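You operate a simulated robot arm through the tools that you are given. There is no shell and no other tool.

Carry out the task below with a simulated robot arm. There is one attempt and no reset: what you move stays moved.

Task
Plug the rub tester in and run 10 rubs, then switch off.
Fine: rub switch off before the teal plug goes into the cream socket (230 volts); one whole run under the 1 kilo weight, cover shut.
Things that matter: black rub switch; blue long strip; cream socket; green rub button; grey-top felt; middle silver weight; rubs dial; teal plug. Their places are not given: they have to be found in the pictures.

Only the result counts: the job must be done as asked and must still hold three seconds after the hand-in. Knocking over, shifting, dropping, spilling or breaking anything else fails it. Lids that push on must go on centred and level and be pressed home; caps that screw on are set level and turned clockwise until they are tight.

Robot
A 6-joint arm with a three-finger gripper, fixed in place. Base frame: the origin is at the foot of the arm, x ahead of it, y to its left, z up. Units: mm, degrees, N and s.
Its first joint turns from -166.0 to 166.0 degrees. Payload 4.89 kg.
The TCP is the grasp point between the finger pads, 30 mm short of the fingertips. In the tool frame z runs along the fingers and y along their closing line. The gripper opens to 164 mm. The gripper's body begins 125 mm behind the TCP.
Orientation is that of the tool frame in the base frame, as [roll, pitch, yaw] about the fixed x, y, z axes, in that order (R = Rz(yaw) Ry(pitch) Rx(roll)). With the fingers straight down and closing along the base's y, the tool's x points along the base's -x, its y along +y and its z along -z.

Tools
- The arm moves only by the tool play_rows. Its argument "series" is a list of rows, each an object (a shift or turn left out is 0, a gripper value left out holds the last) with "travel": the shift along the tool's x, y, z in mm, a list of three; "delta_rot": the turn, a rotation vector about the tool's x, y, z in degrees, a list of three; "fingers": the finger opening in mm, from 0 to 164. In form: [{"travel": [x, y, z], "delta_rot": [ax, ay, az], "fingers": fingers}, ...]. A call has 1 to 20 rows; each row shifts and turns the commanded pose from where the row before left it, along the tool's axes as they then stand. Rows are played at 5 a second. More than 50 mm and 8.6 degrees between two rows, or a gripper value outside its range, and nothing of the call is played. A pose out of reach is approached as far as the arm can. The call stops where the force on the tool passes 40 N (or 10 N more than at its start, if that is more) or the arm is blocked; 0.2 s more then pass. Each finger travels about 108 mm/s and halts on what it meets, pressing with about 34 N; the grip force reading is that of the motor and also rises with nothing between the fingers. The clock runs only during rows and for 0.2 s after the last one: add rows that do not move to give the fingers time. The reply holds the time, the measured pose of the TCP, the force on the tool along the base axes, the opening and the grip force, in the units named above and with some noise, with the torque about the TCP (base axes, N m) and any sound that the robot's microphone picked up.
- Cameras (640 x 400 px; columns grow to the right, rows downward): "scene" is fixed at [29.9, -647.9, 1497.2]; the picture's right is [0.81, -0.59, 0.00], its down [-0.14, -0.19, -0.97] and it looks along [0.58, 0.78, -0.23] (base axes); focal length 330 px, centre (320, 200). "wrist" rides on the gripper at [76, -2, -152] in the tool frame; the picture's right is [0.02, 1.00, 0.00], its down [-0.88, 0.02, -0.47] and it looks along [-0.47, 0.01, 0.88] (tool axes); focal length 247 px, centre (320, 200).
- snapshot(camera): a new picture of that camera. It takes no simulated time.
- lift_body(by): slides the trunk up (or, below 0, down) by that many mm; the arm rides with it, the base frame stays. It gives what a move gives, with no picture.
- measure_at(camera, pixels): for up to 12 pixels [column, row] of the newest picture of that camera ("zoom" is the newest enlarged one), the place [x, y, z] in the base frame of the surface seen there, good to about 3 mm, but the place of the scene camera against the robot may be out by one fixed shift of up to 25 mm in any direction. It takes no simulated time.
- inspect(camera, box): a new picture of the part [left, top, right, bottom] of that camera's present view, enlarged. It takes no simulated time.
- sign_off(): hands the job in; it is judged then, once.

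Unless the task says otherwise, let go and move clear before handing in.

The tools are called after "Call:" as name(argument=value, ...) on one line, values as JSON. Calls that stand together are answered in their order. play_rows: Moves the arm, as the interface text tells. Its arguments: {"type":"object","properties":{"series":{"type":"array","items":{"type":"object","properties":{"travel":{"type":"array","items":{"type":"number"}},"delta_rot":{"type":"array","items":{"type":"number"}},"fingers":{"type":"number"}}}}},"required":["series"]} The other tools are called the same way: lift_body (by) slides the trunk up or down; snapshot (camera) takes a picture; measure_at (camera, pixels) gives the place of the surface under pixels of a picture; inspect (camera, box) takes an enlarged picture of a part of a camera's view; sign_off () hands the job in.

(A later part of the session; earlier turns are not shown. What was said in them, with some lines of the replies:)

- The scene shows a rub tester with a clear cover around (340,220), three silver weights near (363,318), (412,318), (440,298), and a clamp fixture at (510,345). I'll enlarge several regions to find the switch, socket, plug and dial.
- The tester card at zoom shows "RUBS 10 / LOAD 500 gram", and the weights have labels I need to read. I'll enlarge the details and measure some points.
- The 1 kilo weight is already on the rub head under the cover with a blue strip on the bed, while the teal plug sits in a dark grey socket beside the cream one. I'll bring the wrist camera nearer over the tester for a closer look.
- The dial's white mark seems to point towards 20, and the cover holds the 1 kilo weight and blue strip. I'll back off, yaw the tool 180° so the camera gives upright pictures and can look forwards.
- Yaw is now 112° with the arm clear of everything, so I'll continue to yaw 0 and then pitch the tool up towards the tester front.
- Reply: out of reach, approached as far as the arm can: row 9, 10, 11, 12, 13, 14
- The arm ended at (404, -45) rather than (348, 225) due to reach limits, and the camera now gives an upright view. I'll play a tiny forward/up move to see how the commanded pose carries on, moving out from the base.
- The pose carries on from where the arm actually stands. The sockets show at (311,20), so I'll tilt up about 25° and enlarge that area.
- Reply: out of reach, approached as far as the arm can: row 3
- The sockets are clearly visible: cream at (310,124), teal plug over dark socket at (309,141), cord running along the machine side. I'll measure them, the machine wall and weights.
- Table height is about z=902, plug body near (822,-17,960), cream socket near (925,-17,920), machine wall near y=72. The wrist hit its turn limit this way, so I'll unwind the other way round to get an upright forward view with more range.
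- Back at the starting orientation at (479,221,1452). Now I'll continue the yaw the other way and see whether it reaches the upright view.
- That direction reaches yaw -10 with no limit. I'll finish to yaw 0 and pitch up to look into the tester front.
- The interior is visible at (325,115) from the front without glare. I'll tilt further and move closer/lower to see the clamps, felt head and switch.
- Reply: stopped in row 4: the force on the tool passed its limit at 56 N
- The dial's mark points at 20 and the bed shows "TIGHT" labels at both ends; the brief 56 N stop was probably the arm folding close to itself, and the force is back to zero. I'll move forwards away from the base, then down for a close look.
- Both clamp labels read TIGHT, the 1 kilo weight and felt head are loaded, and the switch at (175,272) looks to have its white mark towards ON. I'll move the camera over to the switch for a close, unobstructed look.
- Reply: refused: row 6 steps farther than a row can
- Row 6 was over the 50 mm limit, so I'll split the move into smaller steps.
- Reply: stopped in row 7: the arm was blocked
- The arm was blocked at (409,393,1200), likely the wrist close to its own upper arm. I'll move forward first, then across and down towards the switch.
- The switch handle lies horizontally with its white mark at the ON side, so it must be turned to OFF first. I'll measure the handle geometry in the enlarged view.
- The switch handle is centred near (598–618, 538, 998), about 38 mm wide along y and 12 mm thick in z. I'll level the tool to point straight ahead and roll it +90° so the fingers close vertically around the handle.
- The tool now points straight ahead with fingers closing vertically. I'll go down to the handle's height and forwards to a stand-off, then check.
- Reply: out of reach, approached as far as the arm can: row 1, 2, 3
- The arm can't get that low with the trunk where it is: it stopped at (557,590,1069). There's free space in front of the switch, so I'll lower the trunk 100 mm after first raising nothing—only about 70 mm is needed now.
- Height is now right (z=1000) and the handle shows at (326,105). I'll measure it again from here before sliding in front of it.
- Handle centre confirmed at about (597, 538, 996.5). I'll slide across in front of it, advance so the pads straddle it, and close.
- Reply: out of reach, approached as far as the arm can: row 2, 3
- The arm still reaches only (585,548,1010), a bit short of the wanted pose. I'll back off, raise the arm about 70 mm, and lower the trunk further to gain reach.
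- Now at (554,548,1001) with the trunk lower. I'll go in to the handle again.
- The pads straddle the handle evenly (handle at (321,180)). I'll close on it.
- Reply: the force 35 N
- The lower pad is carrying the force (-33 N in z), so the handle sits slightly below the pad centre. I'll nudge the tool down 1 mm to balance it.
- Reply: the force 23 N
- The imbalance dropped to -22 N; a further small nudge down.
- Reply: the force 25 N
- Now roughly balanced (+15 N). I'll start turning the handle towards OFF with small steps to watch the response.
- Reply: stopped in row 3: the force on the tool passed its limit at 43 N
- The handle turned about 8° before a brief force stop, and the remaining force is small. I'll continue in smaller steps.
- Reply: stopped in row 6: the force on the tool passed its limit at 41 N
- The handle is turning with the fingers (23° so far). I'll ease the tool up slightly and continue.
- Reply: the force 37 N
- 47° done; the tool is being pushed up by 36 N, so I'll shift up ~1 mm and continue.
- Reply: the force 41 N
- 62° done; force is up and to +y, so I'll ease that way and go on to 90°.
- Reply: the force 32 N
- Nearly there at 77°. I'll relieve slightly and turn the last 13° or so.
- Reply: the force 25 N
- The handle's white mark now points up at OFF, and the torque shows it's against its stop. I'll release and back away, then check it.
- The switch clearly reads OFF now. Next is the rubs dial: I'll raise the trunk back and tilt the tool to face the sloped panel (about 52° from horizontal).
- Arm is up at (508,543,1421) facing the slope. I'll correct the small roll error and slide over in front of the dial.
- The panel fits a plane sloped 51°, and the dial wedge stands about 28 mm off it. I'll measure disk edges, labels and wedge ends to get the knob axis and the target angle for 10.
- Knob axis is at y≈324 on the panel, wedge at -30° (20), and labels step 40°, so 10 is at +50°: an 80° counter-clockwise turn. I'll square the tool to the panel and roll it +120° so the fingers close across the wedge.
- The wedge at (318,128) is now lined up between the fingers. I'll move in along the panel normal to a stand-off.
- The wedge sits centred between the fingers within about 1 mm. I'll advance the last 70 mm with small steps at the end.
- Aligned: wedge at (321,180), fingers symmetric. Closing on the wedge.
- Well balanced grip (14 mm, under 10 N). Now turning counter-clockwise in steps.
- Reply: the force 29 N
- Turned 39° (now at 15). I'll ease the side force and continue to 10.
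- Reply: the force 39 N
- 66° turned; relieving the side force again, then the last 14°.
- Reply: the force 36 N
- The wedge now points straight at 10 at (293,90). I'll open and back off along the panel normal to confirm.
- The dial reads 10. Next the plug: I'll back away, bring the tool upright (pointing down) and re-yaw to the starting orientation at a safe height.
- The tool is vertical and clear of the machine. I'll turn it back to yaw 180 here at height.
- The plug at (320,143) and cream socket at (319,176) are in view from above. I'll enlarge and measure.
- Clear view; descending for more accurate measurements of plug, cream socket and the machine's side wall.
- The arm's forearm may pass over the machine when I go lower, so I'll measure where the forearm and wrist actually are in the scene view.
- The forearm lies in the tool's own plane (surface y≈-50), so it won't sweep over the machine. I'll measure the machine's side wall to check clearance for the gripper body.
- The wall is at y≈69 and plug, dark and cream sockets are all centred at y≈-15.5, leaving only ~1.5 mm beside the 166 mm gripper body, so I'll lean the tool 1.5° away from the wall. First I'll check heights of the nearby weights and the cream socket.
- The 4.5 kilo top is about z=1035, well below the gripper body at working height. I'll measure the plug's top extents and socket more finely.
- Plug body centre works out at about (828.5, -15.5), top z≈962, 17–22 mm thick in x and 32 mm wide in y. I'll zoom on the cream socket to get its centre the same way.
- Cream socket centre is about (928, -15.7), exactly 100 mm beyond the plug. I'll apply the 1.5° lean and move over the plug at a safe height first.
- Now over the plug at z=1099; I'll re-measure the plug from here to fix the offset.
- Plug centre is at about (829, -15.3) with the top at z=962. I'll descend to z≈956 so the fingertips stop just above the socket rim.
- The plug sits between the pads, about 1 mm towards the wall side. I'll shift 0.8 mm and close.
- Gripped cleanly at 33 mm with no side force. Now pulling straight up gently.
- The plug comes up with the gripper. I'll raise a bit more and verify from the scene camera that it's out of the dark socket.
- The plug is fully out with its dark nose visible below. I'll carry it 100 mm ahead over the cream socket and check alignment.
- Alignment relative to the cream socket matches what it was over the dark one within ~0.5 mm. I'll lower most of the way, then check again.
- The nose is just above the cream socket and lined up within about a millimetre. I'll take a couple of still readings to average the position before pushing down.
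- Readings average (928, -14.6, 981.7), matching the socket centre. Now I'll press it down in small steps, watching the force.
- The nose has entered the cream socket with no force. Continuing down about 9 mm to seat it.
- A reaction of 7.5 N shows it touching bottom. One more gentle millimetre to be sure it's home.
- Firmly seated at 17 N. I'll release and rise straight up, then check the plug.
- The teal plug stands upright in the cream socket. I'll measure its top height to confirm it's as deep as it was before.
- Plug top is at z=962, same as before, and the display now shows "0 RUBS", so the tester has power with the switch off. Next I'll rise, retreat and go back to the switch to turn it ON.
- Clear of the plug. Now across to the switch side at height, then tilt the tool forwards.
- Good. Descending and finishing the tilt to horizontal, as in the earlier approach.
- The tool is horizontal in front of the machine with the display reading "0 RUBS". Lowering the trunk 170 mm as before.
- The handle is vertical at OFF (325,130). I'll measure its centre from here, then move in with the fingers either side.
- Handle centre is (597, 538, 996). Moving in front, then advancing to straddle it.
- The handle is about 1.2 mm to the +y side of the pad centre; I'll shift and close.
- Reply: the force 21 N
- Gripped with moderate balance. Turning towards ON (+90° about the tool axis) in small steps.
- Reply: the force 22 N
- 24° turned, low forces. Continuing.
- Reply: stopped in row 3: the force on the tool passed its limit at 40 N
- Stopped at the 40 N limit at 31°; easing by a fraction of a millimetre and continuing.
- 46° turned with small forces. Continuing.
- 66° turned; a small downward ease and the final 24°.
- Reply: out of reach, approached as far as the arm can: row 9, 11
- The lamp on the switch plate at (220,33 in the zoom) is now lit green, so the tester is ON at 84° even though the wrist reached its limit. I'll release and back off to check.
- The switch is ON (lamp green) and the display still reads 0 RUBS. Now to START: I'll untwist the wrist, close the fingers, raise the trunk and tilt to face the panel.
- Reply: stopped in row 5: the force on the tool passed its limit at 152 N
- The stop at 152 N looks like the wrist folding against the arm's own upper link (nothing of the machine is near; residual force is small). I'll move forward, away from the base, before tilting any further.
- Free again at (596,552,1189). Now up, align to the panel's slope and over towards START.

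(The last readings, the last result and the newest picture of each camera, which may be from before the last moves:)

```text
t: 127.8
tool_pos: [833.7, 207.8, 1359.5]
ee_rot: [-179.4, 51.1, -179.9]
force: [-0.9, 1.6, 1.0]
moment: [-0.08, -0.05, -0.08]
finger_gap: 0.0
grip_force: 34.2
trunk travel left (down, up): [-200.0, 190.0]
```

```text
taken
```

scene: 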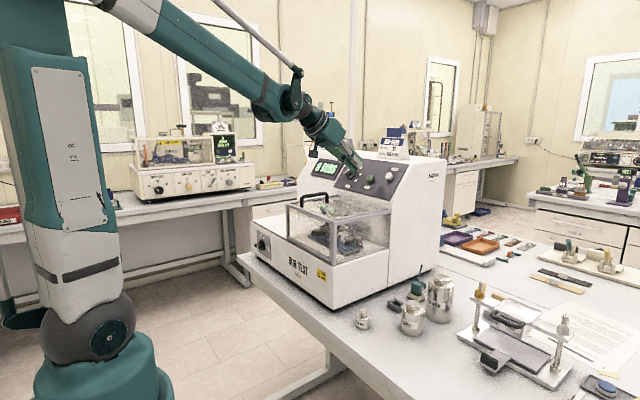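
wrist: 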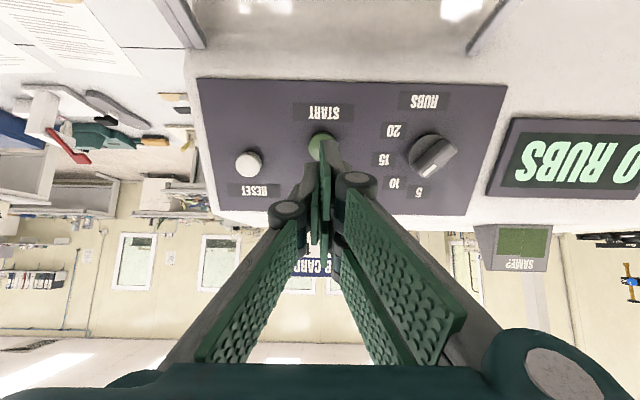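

The fingertips point at the START button at (322,145). I'll correct small offsets and advance to just above it.

Call:
play_rows(series=[{"travel": [-1.8, 3, 0]}, {"travel": [0, 0, 30]}, {"travel": [0, 0, 28]}, {}])

Call:
inspect(camera="wrist", box=[250, 100, 400, 230])

Call:
inspect(camera="scene", box=[320, 140, 420, 210])

```text
t: 128.8
tool_pos: [881.5, 211.6, 1323.3]
ee_rot: [-179.5, 51.1, 180.0]
force: [1.3, 0.5, -1.3]
moment: [-0.07, 0.06, -0.02]
finger_gap: 0.1
grip_force: 34.0
trunk travel left (down, up): [-200.0, 190.0]
```

```text
3.08 times, centred on (325, 165) of wrist
```

zoom: 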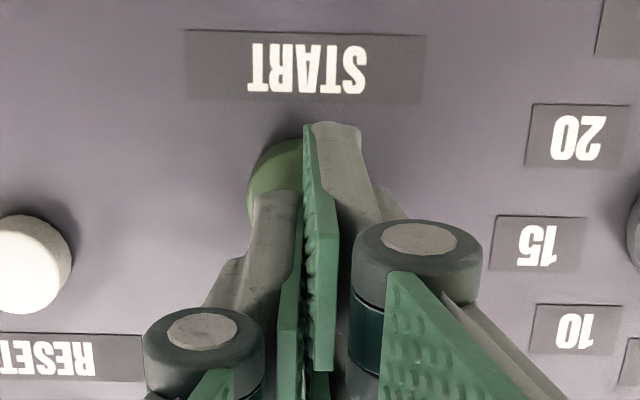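

```text
5.71 times, centred on (370, 175) of scene
```

zoom: 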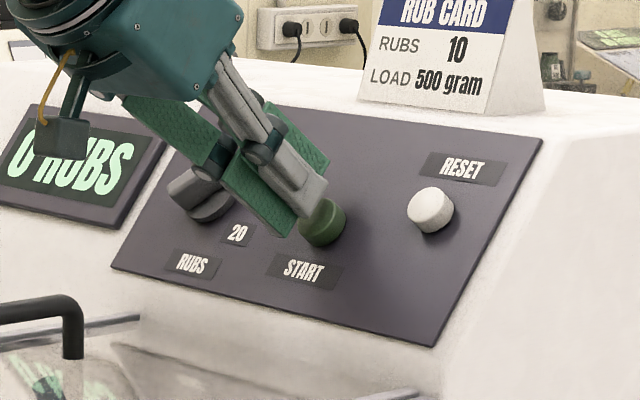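

The tips are about 7 mm above the button. Pressing slowly along the panel normal until it gives.

Call:
play_rows(series=[{"travel": [0, -1, 4]}, {"travel": [0, 0, 2]}, {"travel": [0, 0, 1.5]}, {"travel": [0, 0, 1.5]}, {"travel": [0, 0, 1]}])

Call:
inspect(camera="scene", box=[280, 140, 420, 260])

```text
t: 130.0
tool_pos: [888.4, 208.6, 1317.7]
ee_rot: [-179.6, 51.0, -180.0]
force: [-0.5, 0.6, 0.2]
moment: [0.01, -0.02, 0.02]
finger_gap: 0.0
grip_force: 34.2
trunk travel left (down, up): [-200.0, 190.0]
```

```text
3.33 times, centred on (350, 200) of scene
```

zoom: 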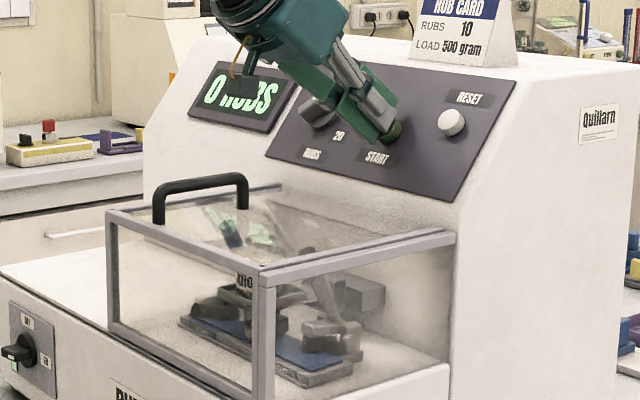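

No contact force yet. Continuing with small steps.

Call:
play_rows(series=[{"travel": [0, 0, 1.5]}, {"travel": [0, 0, 1.5]}, {"travel": [0, 0, 1.5]}])

```text
t: 130.8
tool_pos: [892.5, 207.8, 1316.4]
ee_rot: [-179.6, 51.1, 180.0]
force: [-0.9, 0.2, 1.4]
moment: [0.0, 0.01, 0.04]
finger_gap: 0.1
grip_force: 34.3
trunk travel left (down, up): [-200.0, 190.0]
```

Slight push-back of about 1.5 N is appearing. I'll check the display and press a bit further.

Call:
play_rows(series=[{"travel": [0, 0, 1]}, {"travel": [0, 0, 1]}])

Call:
inspect(camera="scene", box=[290, 140, 400, 220])

Call:
inspect(camera="wrist", box=[250, 100, 400, 230])

```text
t: 131.4
tool_pos: [893.9, 209.0, 1315.2]
ee_rot: [-179.4, 51.1, 180.0]
force: [-1.6, 0.1, 1.9]
moment: [0.01, 0.01, 0.0]
finger_gap: 6.0
grip_force: 45.5
trunk travel left (down, up): [-200.0, 190.0]
heard: click
```

```text
5.00 times, centred on (345, 180) of scene
```

zoom: 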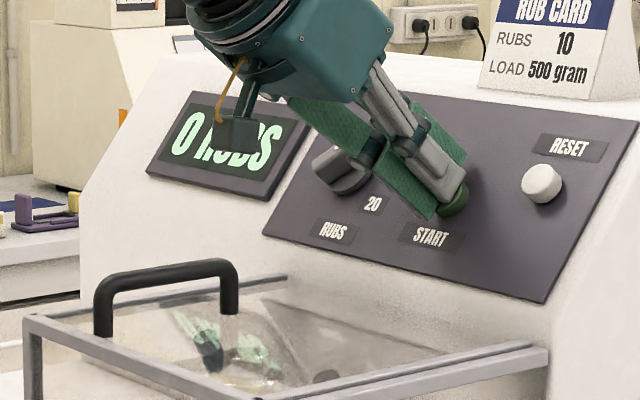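

```text
3.08 times, centred on (325, 165) of wrist
```

zoom: 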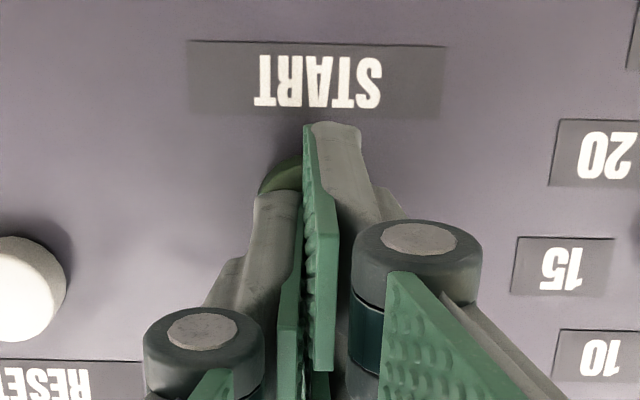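

A click was heard, so the button was pressed. I'll back off right away and watch the display.

Call:
play_rows(series=[{"travel": [0, 0, -10], "fingers": 0}, {"travel": [0, 0, -30]}, {"travel": [0, 0, -30]}])

Call:
inspect(camera="scene", box=[280, 140, 420, 260])

```text
t: 132.2
tool_pos: [837.4, 209.6, 1356.9]
ee_rot: [-179.5, 51.0, 180.0]
force: [0.9, -0.5, -0.6]
moment: [-0.01, 0.07, -0.04]
finger_gap: 0.0
grip_force: 44.4
trunk travel left (down, up): [-200.0, 190.0]
```

```text
3.33 times, centred on (350, 200) of scene
```

zoom: 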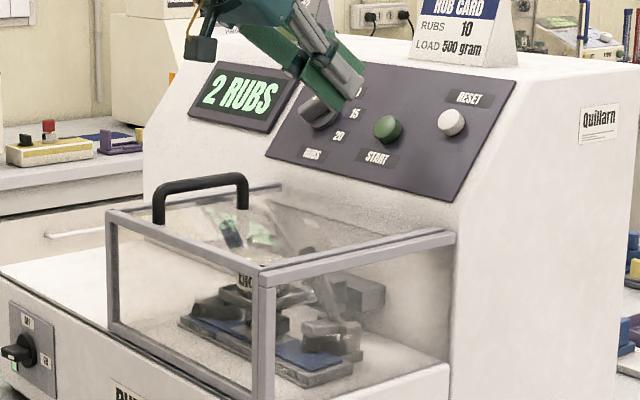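

The display counts "2 RUBS" — the run is under way. I'll retreat towards the switch side meanwhile without touching anything.

Call:
play_rows(series=[{"travel": [14, 38, -23.1]}, {"travel": [14, 38, -23.1]}, {"travel": [14, 38, -23.1]}, {"travel": [14, 38, -23.1]}, {"travel": [14, 38, -23.1]}, {"travel": [14, 38, -23.1]}, {"travel": [14, 38, -23.1]}, {"travel": [14, 38, -23.1]}, {"travel": [14, 38, -23.1]}, {"travel": [25.2, -14, -31]}])

Call:
inspect(camera="scene", box=[240, 140, 420, 290])

Call:
snapshot(camera="scene")

```text
t: 134.4
tool_pos: [562.2, 542.9, 1389.7]
ee_rot: [-179.4, 51.0, -179.9]
force: [1.9, 1.6, -2.2]
moment: [-0.23, 0.05, -0.24]
finger_gap: 0.0
grip_force: 44.9
trunk travel left (down, up): [-200.0, 190.0]
```

```text
2.67 times, centred on (330, 215) of scene
```

zoom: 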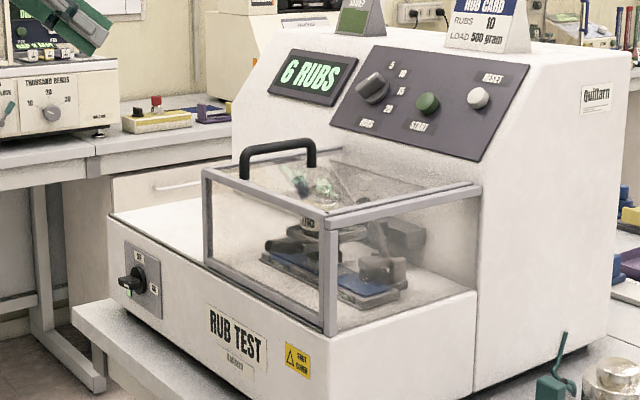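

```text
taken
```

scene: 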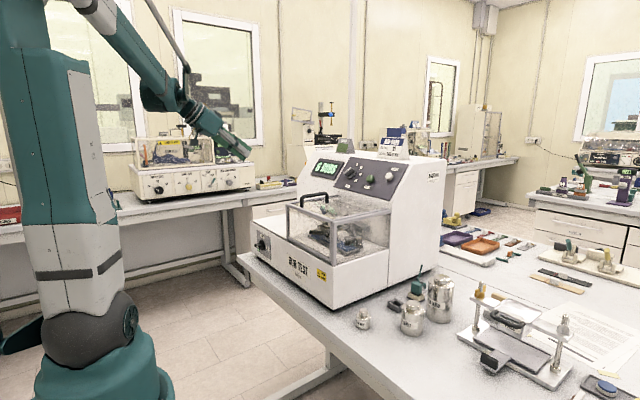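

6 rubs now. I'll keep waiting/descending; the switch won't be touched until 10 is shown.

Call:
play_rows(series=[{"travel": [31.1, 0, 25.2]}, {"travel": [31.1, 0, 25.2]}, {"travel": [31.1, 0, 25.2]}, {"travel": [31.1, 0, 25.2]}, {"travel": [31.1, 0, 25.2], "fingers": 50}, {}, {}, {}, {}, {}, {}, {}, {}])

Call:
inspect(camera="scene", box=[240, 140, 420, 290])

Call:
snapshot(camera="scene")

```text
t: 137.2
tool_pos: [559.7, 537.2, 1187.8]
ee_rot: [-179.5, 51.1, 180.0]
force: [0.1, -0.7, -1.1]
moment: [0.03, -0.02, -0.05]
finger_gap: 49.8
grip_force: 0.1
trunk travel left (down, up): [-200.0, 190.0]
```

```text
2.67 times, centred on (330, 215) of scene
```

zoom: 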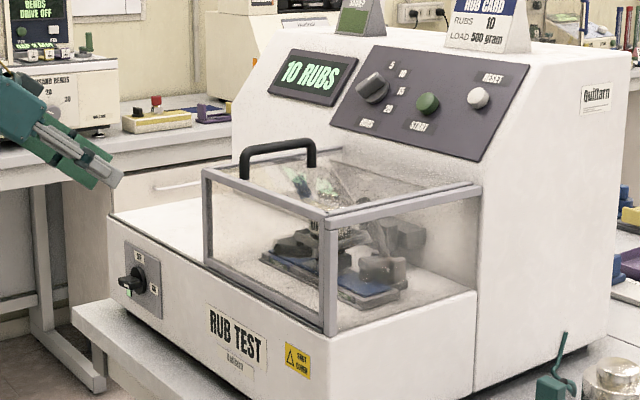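

```text
taken
```

scene: 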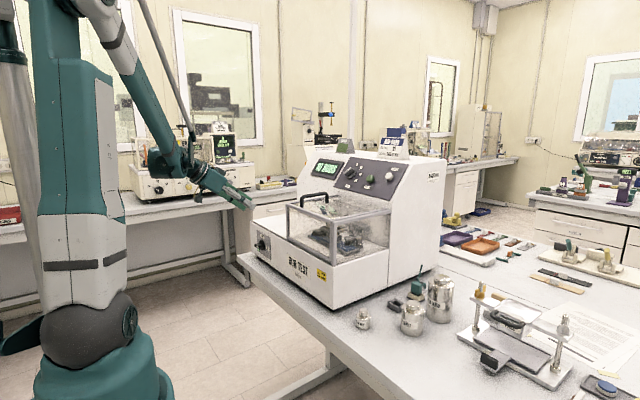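

The display shows "10 RUBS" — the run is complete. Now tilting the tool horizontal in front of the switch, carefully because of the earlier self-contact.

Call:
play_rows(series=[{"delta_rot": [0, -6.5, 0]}, {"delta_rot": [0, -6.5, 0]}, {"delta_rot": [0, -6.5, 0]}, {"delta_rot": [0, -6.5, 0]}, {"delta_rot": [0, -6.5, 0]}, {"delta_rot": [0, -6.4, 0]}, {}])

Call:
inspect(camera="scene", box=[60, 100, 400, 320])

```text
t: 138.8
tool_pos: [561.0, 539.2, 1187.5]
ee_rot: [-86.2, 89.6, -86.6]
force: [-0.2, 1.0, -0.6]
moment: [0.01, -0.02, -0.03]
finger_gap: 49.7
grip_force: 0.0
trunk travel left (down, up): [-200.0, 190.0]
```

```text
1.82 times, centred on (230, 210) of scene
```

zoom: 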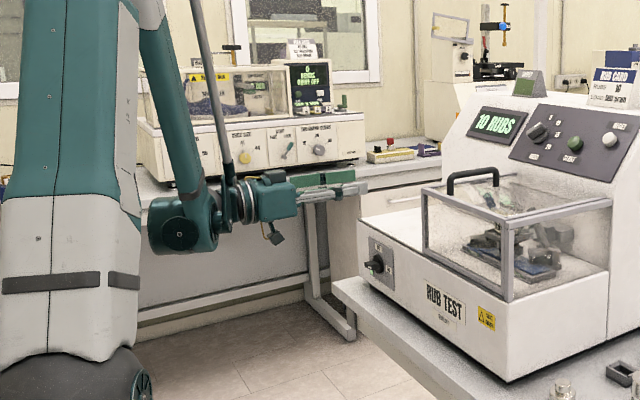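

Horizontal at (561,539,1187) without trouble. I'll back off 20 mm and lower the trunk 185 mm to switch height.

Call:
play_rows(series=[{"travel": [0, 0, -20]}])

Call:
lift_body(by=-180)

Call:
snapshot(camera="wrist")

```text
t: 139.2
tool_pos: [541.7, 538.2, 1187.7]
ee_rot: [-97.0, 89.6, -97.4]
force: [1.1, 0.1, -0.6]
moment: [-0.02, -0.06, -0.04]
finger_gap: 49.9
grip_force: 0.0
trunk travel left (down, up): [-200.0, 190.0]
```

```text
t: 141.2
tool_pos: [541.5, 536.4, 1009.0]
ee_rot: [-96.4, 89.7, -96.8]
force: [-0.1, -0.2, 0.1]
moment: [-0.01, 0.02, -0.01]
finger_gap: 50.0
grip_force: 0.0
trunk travel left (down, up): [-20.0, 370.0]
```

```text
taken
```

wrist: 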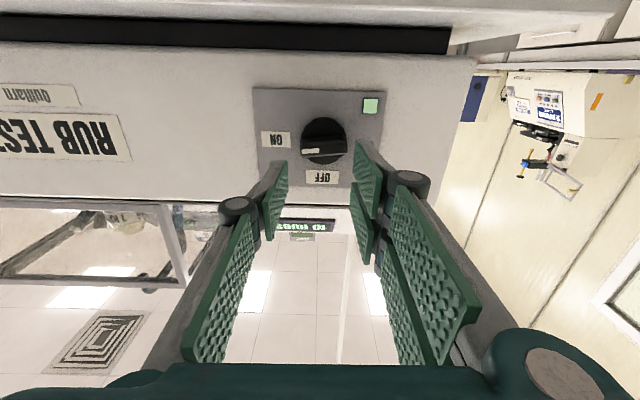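

The handle is at ON with the lamp lit. I'll roll the tool about 83° to match it, then measure the handle.

Call:
inspect(camera="wrist", box=[270, 90, 380, 190])

Call:
play_rows(series=[{"travel": [5, 0, -5]}, {"delta_rot": [0, 0, 8.3]}, {"delta_rot": [0, 0, 8.3]}, {"delta_rot": [0, 0, 8.3]}, {"delta_rot": [0, 0, 8.3]}, {"delta_rot": [0, 0, 8.3]}, {"delta_rot": [0, 0, 8.3]}, {"delta_rot": [0, 0, 8.3]}, {"delta_rot": [0, 0, 8.3]}, {"delta_rot": [0, 0, 8.3]}, {"delta_rot": [0, 0, 8.3]}, {}])

Call:
snapshot(camera="wrist")

Call:
inspect(camera="wrist", box=[250, 80, 400, 220])

```text
4.00 times, centred on (325, 140) of wrist
```

zoom: 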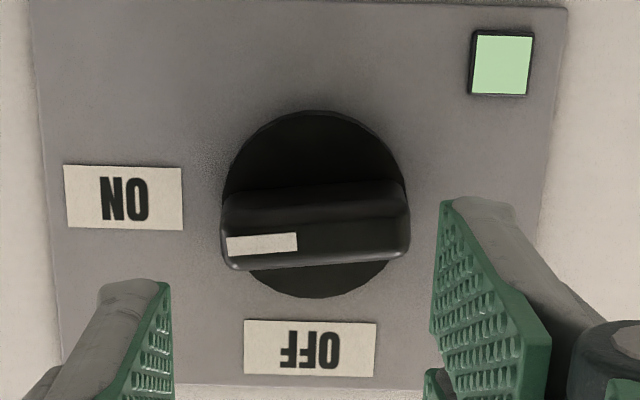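

```text
t: 143.8
tool_pos: [535.4, 537.1, 1003.4]
ee_rot: [90.2, 7.4, 89.6]
force: [0.9, 0.5, -0.4]
moment: [0.02, 0.0, 0.02]
finger_gap: 50.3
grip_force: 0.0
trunk travel left (down, up): [-20.0, 370.0]
```

```text
taken
```

wrist: 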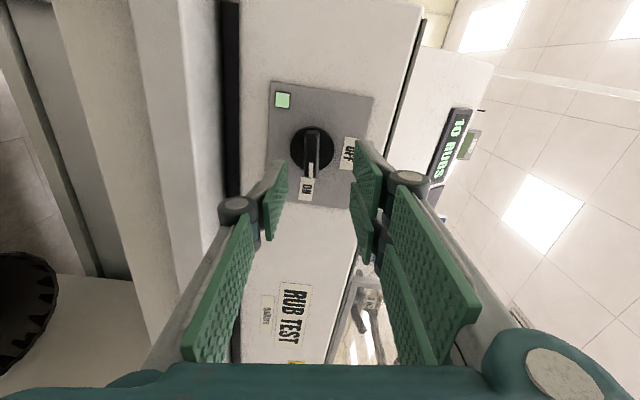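

```text
2.86 times, centred on (325, 150) of wrist
```

zoom: 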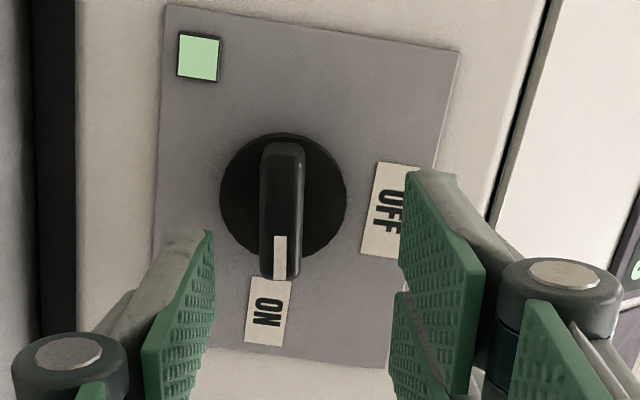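

The tool now matches the handle angle; the handle is about 7 mm to one side. Shifting, then advancing to straddle it.

Call:
play_rows(series=[{"travel": [2.4, -6.8, 0]}, {"travel": [0, 0, 20]}, {"travel": [0, 0, 16]}, {"travel": [0, 0, 10.6]}, {}])

Call:
inspect(camera="wrist", box=[250, 110, 390, 230])

```text
t: 145.0
tool_pos: [582.9, 536.8, 996.0]
ee_rot: [90.1, 7.5, 89.6]
force: [-0.9, 0.3, 0.0]
moment: [0.01, 0.02, -0.01]
finger_gap: 50.1
grip_force: 0.0
trunk travel left (down, up): [-20.0, 370.0]
```

```text
3.33 times, centred on (320, 170) of wrist
```

zoom: 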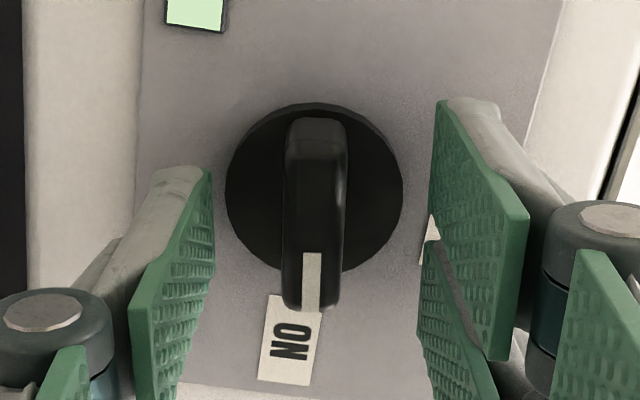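

The handle is about 1.5 mm off the pad centre; shifting and closing.

Call:
play_rows(series=[{"travel": [0, -1.3, 0]}, {"fingers": 8}, {}, {}])

```text
t: 146.0
tool_pos: [581.7, 537.9, 994.7]
ee_rot: [90.0, 7.6, 89.6]
force: [2.0, 1.4, 2.0]
moment: [0.01, -0.1, 0.02]
finger_gap: 13.6
grip_force: 45.2
trunk travel left (down, up): [-20.0, 370.0]
```

Nicely balanced grip. Turning back towards OFF.

Call:
play_rows(series=[{"delta_rot": [0, 0, -2.5]}, {"delta_rot": [0, 0, -2.5]}, {"delta_rot": [0, 0, -2.5]}, {"delta_rot": [0, 0, -2.5]}, {"delta_rot": [0, 0, -2.5]}, {"delta_rot": [0, 0, -2.5]}, {"delta_rot": [0, 0, -2.5]}, {"delta_rot": [0, 0, -2.5]}])

```text
t: 147.8
tool_pos: [583.6, 537.9, 996.4]
ee_rot: [90.1, 27.3, 89.6]
force: [-12.8, -4.5, 4.8]
moment: [0.02, -0.05, 0.14]
finger_gap: 13.8
grip_force: 44.7
trunk travel left (down, up): [-20.0, 370.0]
```

Turned 20° with low force. Continuing.

Call:
play_rows(series=[{"delta_rot": [0, 0, -2.5]}, {"delta_rot": [0, 0, -2.5]}, {"delta_rot": [0, 0, -2.5]}, {"delta_rot": [0, 0, -2.5]}, {"delta_rot": [0, 0, -2.5]}, {"delta_rot": [0, 0, -2.5]}, {"delta_rot": [0, 0, -2.5]}, {"delta_rot": [0, 0, -2.5]}])

```text
t: 149.6
tool_pos: [582.8, 537.8, 996.7]
ee_rot: [89.9, 47.5, 89.5]
force: [5.8, -0.7, 33.2]
moment: [0.07, -1.43, -0.47]
finger_gap: 13.8
grip_force: 44.9
trunk travel left (down, up): [-20.0, 370.0]
```

40° turned; tool pushed up by 33 N, so I'll ease up ~0.9 mm and continue.

Call:
play_rows(series=[{"travel": [-0.4, 0.3, 0]}, {"travel": [-0.3, 0.3, 0]}, {"delta_rot": [0, 0, -2.5]}, {"delta_rot": [0, 0, -2.5]}, {"delta_rot": [0, 0, -2.5]}, {"delta_rot": [0, 0, -2.5]}, {"delta_rot": [0, 0, -2.5]}, {"delta_rot": [0, 0, -2.5]}, {"delta_rot": [0, 0, -2.5]}, {"delta_rot": [0, 0, -2.5]}])

```text
t: 151.6
tool_pos: [583.0, 539.6, 996.7]
ee_rot: [89.6, 63.1, 89.5]
force: [-8.0, 2.3, 15.5]
moment: [-0.01, -0.2, 0.32]
finger_gap: 13.8
grip_force: 44.9
trunk travel left (down, up): [-20.0, 370.0]
stopped in row 9: the force on the tool passed its limit at 45 N (the readings are from after the stop); the commanded pose is now the measured one
```

Call:
play_rows(series=[{"travel": [-0.3, 0.2, -0.2]}, {"delta_rot": [0, 0, -2.5]}, {"delta_rot": [0, 0, -2.5]}, {"delta_rot": [0, 0, -2.5]}, {"delta_rot": [0, 0, -2.5]}, {"delta_rot": [0, 0, -2.5]}])

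Call:
inspect(camera="wrist", box=[230, 100, 410, 240])

```text
t: 152.9
tool_pos: [582.9, 540.0, 997.1]
ee_rot: [89.7, 75.7, 89.3]
force: [-5.5, 6.6, 18.9]
moment: [0.07, -0.9, 0.09]
finger_gap: 13.7
grip_force: 44.3
trunk travel left (down, up): [-20.0, 370.0]
```

```text
2.86 times, centred on (320, 170) of wrist
```

zoom: 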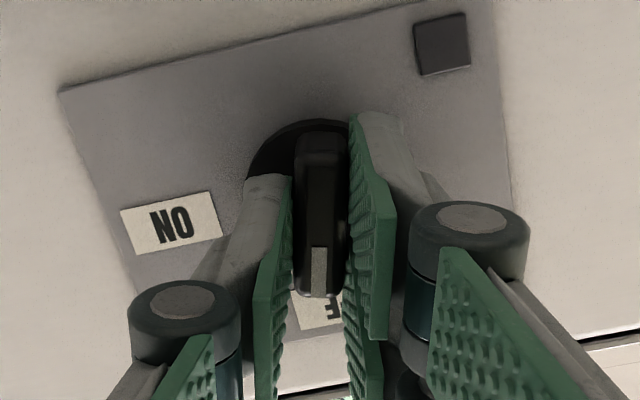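

The lamp has gone out. Turning the last ~14° to the OFF stop.

Call:
play_rows(series=[{"travel": [-0.4, 0.2, -0.1]}, {"delta_rot": [0, 0, -2.5]}, {"delta_rot": [0, 0, -2.5]}, {"delta_rot": [0, 0, -2.5]}, {"delta_rot": [0, 0, -2.5]}, {"delta_rot": [0, 0, -2.5]}, {"delta_rot": [0, 0, -2]}])

Call:
inspect(camera="wrist", box=[230, 100, 410, 240])

```text
t: 154.6
tool_pos: [581.4, 539.4, 996.8]
ee_rot: [-81.0, 89.8, -81.3]
force: [9.9, 20.4, 23.0]
moment: [0.6, -0.37, 0.54]
finger_gap: 13.7
grip_force: 45.3
trunk travel left (down, up): [-20.0, 370.0]
```

```text
2.86 times, centred on (320, 170) of wrist
```

zoom: 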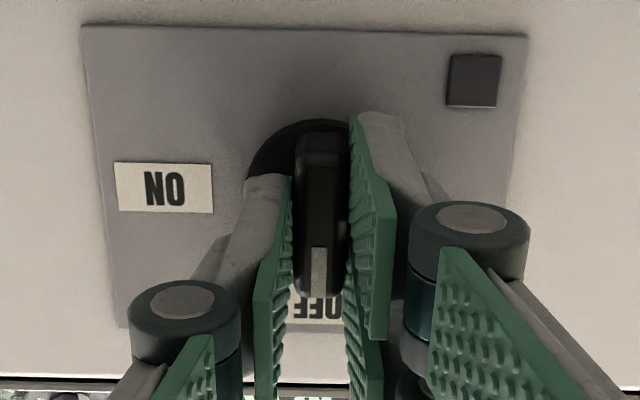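

The handle is at OFF (torque at the stop, lamp dark). Releasing and backing away to verify.

Call:
play_rows(series=[{"fingers": 50}, {}, {"travel": [0, 0, -25]}, {"travel": [0, 0, -30]}, {}])

Call:
inspect(camera="wrist", box=[250, 90, 390, 220])

Call:
snapshot(camera="scene")

Call:
inspect(camera="scene", box=[240, 140, 460, 340])

```text
t: 155.8
tool_pos: [527.9, 540.0, 997.9]
ee_rot: [-93.0, 89.9, -93.4]
force: [0.8, 0.7, 0.3]
moment: [-0.03, -0.02, -0.01]
finger_gap: 49.9
grip_force: 0.2
trunk travel left (down, up): [-20.0, 370.0]
```

```text
3.08 times, centred on (320, 155) of wrist
```

zoom: 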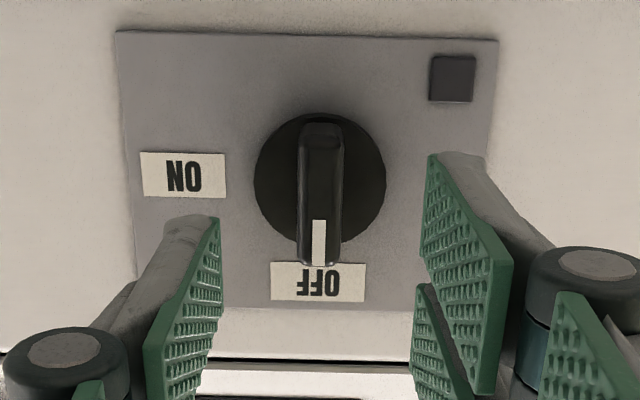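

```text
taken
```

scene: 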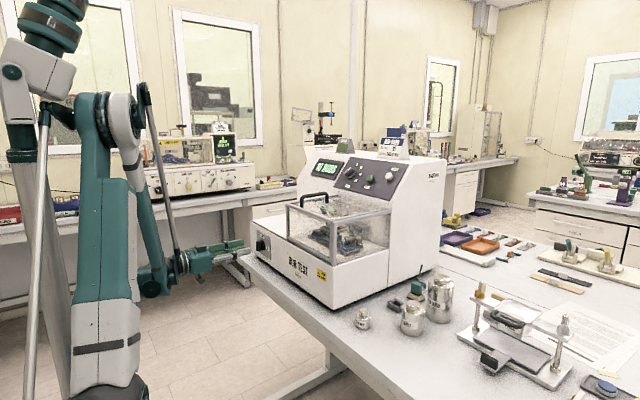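

```text
2.00 times, centred on (350, 240) of scene
```

zoom: 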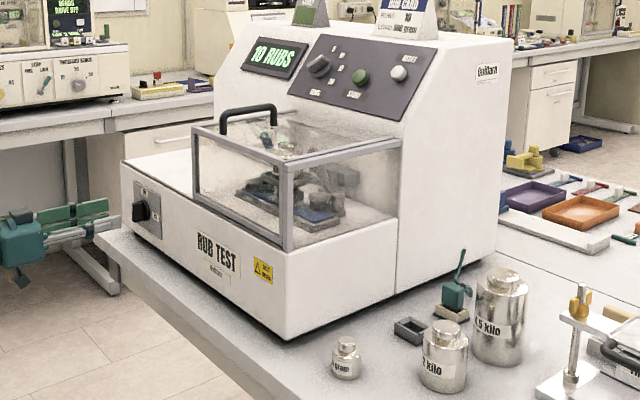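

The switch shows OFF with the lamp dark, the display reads "10 RUBS", the cover is shut and the plug sits in the cream socket. I'll move the hand a bit further clear before handing in.

Call:
lift_body(by=150)

Call:
inspect(camera="scene", box=[240, 140, 460, 340])

Call:
inspect(camera="scene", box=[240, 220, 340, 300])

```text
t: 157.5
tool_pos: [527.6, 541.2, 1147.8]
ee_rot: [-88.4, 89.8, -88.7]
force: [-0.5, -0.3, 0.0]
moment: [-0.02, -0.03, -0.02]
finger_gap: 49.9
grip_force: 0.1
trunk travel left (down, up): [-170.0, 220.0]
```

```text
2.00 times, centred on (350, 240) of scene
```

zoom: 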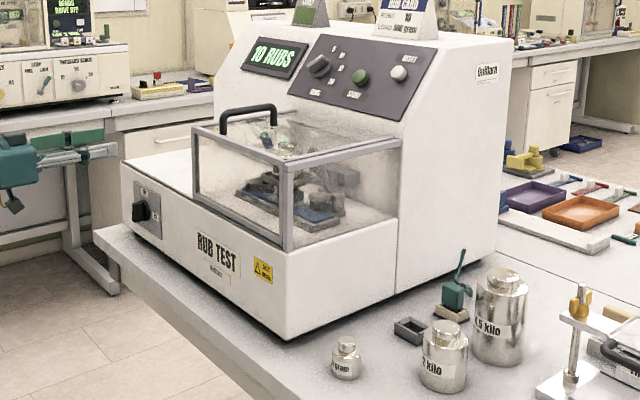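

```text
5.00 times, centred on (290, 260) of scene
```

zoom: 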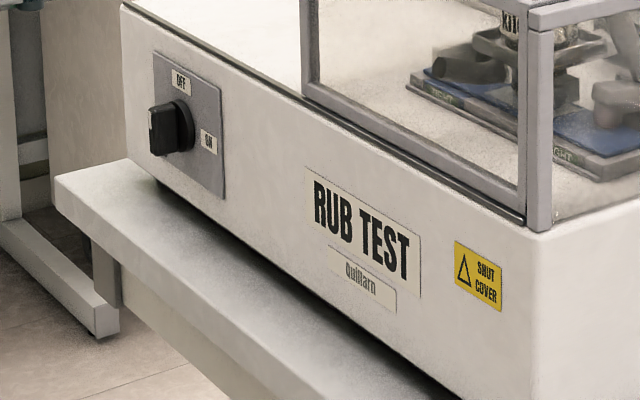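

The last views show the switch handle upright at OFF, the display at "10 RUBS", the plug seated in the cream socket, the cover shut and the hand clear at (528,541,1148). I'm handing in.

Call:
sign_off()

```text
The job is handed in.
```

The rub tester is plugged in, has done one full run of 10 rubs, and is switched off again. I've handed the job in, but the sign-off didn't report whether it passed.

- **Switch:** it was ON at the start, so I turned it to OFF before touching the plug.
- **Plug:** I moved the teal plug from the dark socket to the cream one. It's upright and as deep as it sat before, and the display lit up.
- **Dial:** I turned it from 20 to 10.
- **Run:** I switched on and pressed START once. The display counted up to "10 RUBS", with the 1 kilo weight on the head and the cover shut.
- **Off:** the switch is back at OFF and its lamp is out.

**Already loaded:** the blue strip (clamps marked TIGHT), the felt and the 1 kilo weight were in the tester, so I never opened the cover. I only saw the felt through the cover; it looked like the grey-top one, which is missing from the tray.

**Load card:** the card on the tester says 500 gram. I kept the 1 kilo you asked for.

**Force stops:** one arm move stopped at a 152 N force spike on the way to START, and an earlier one at 56 N. The tester was out of reach both times, so I think the arm touched itself. Nothing else looked moved or knocked over in the final pictures.
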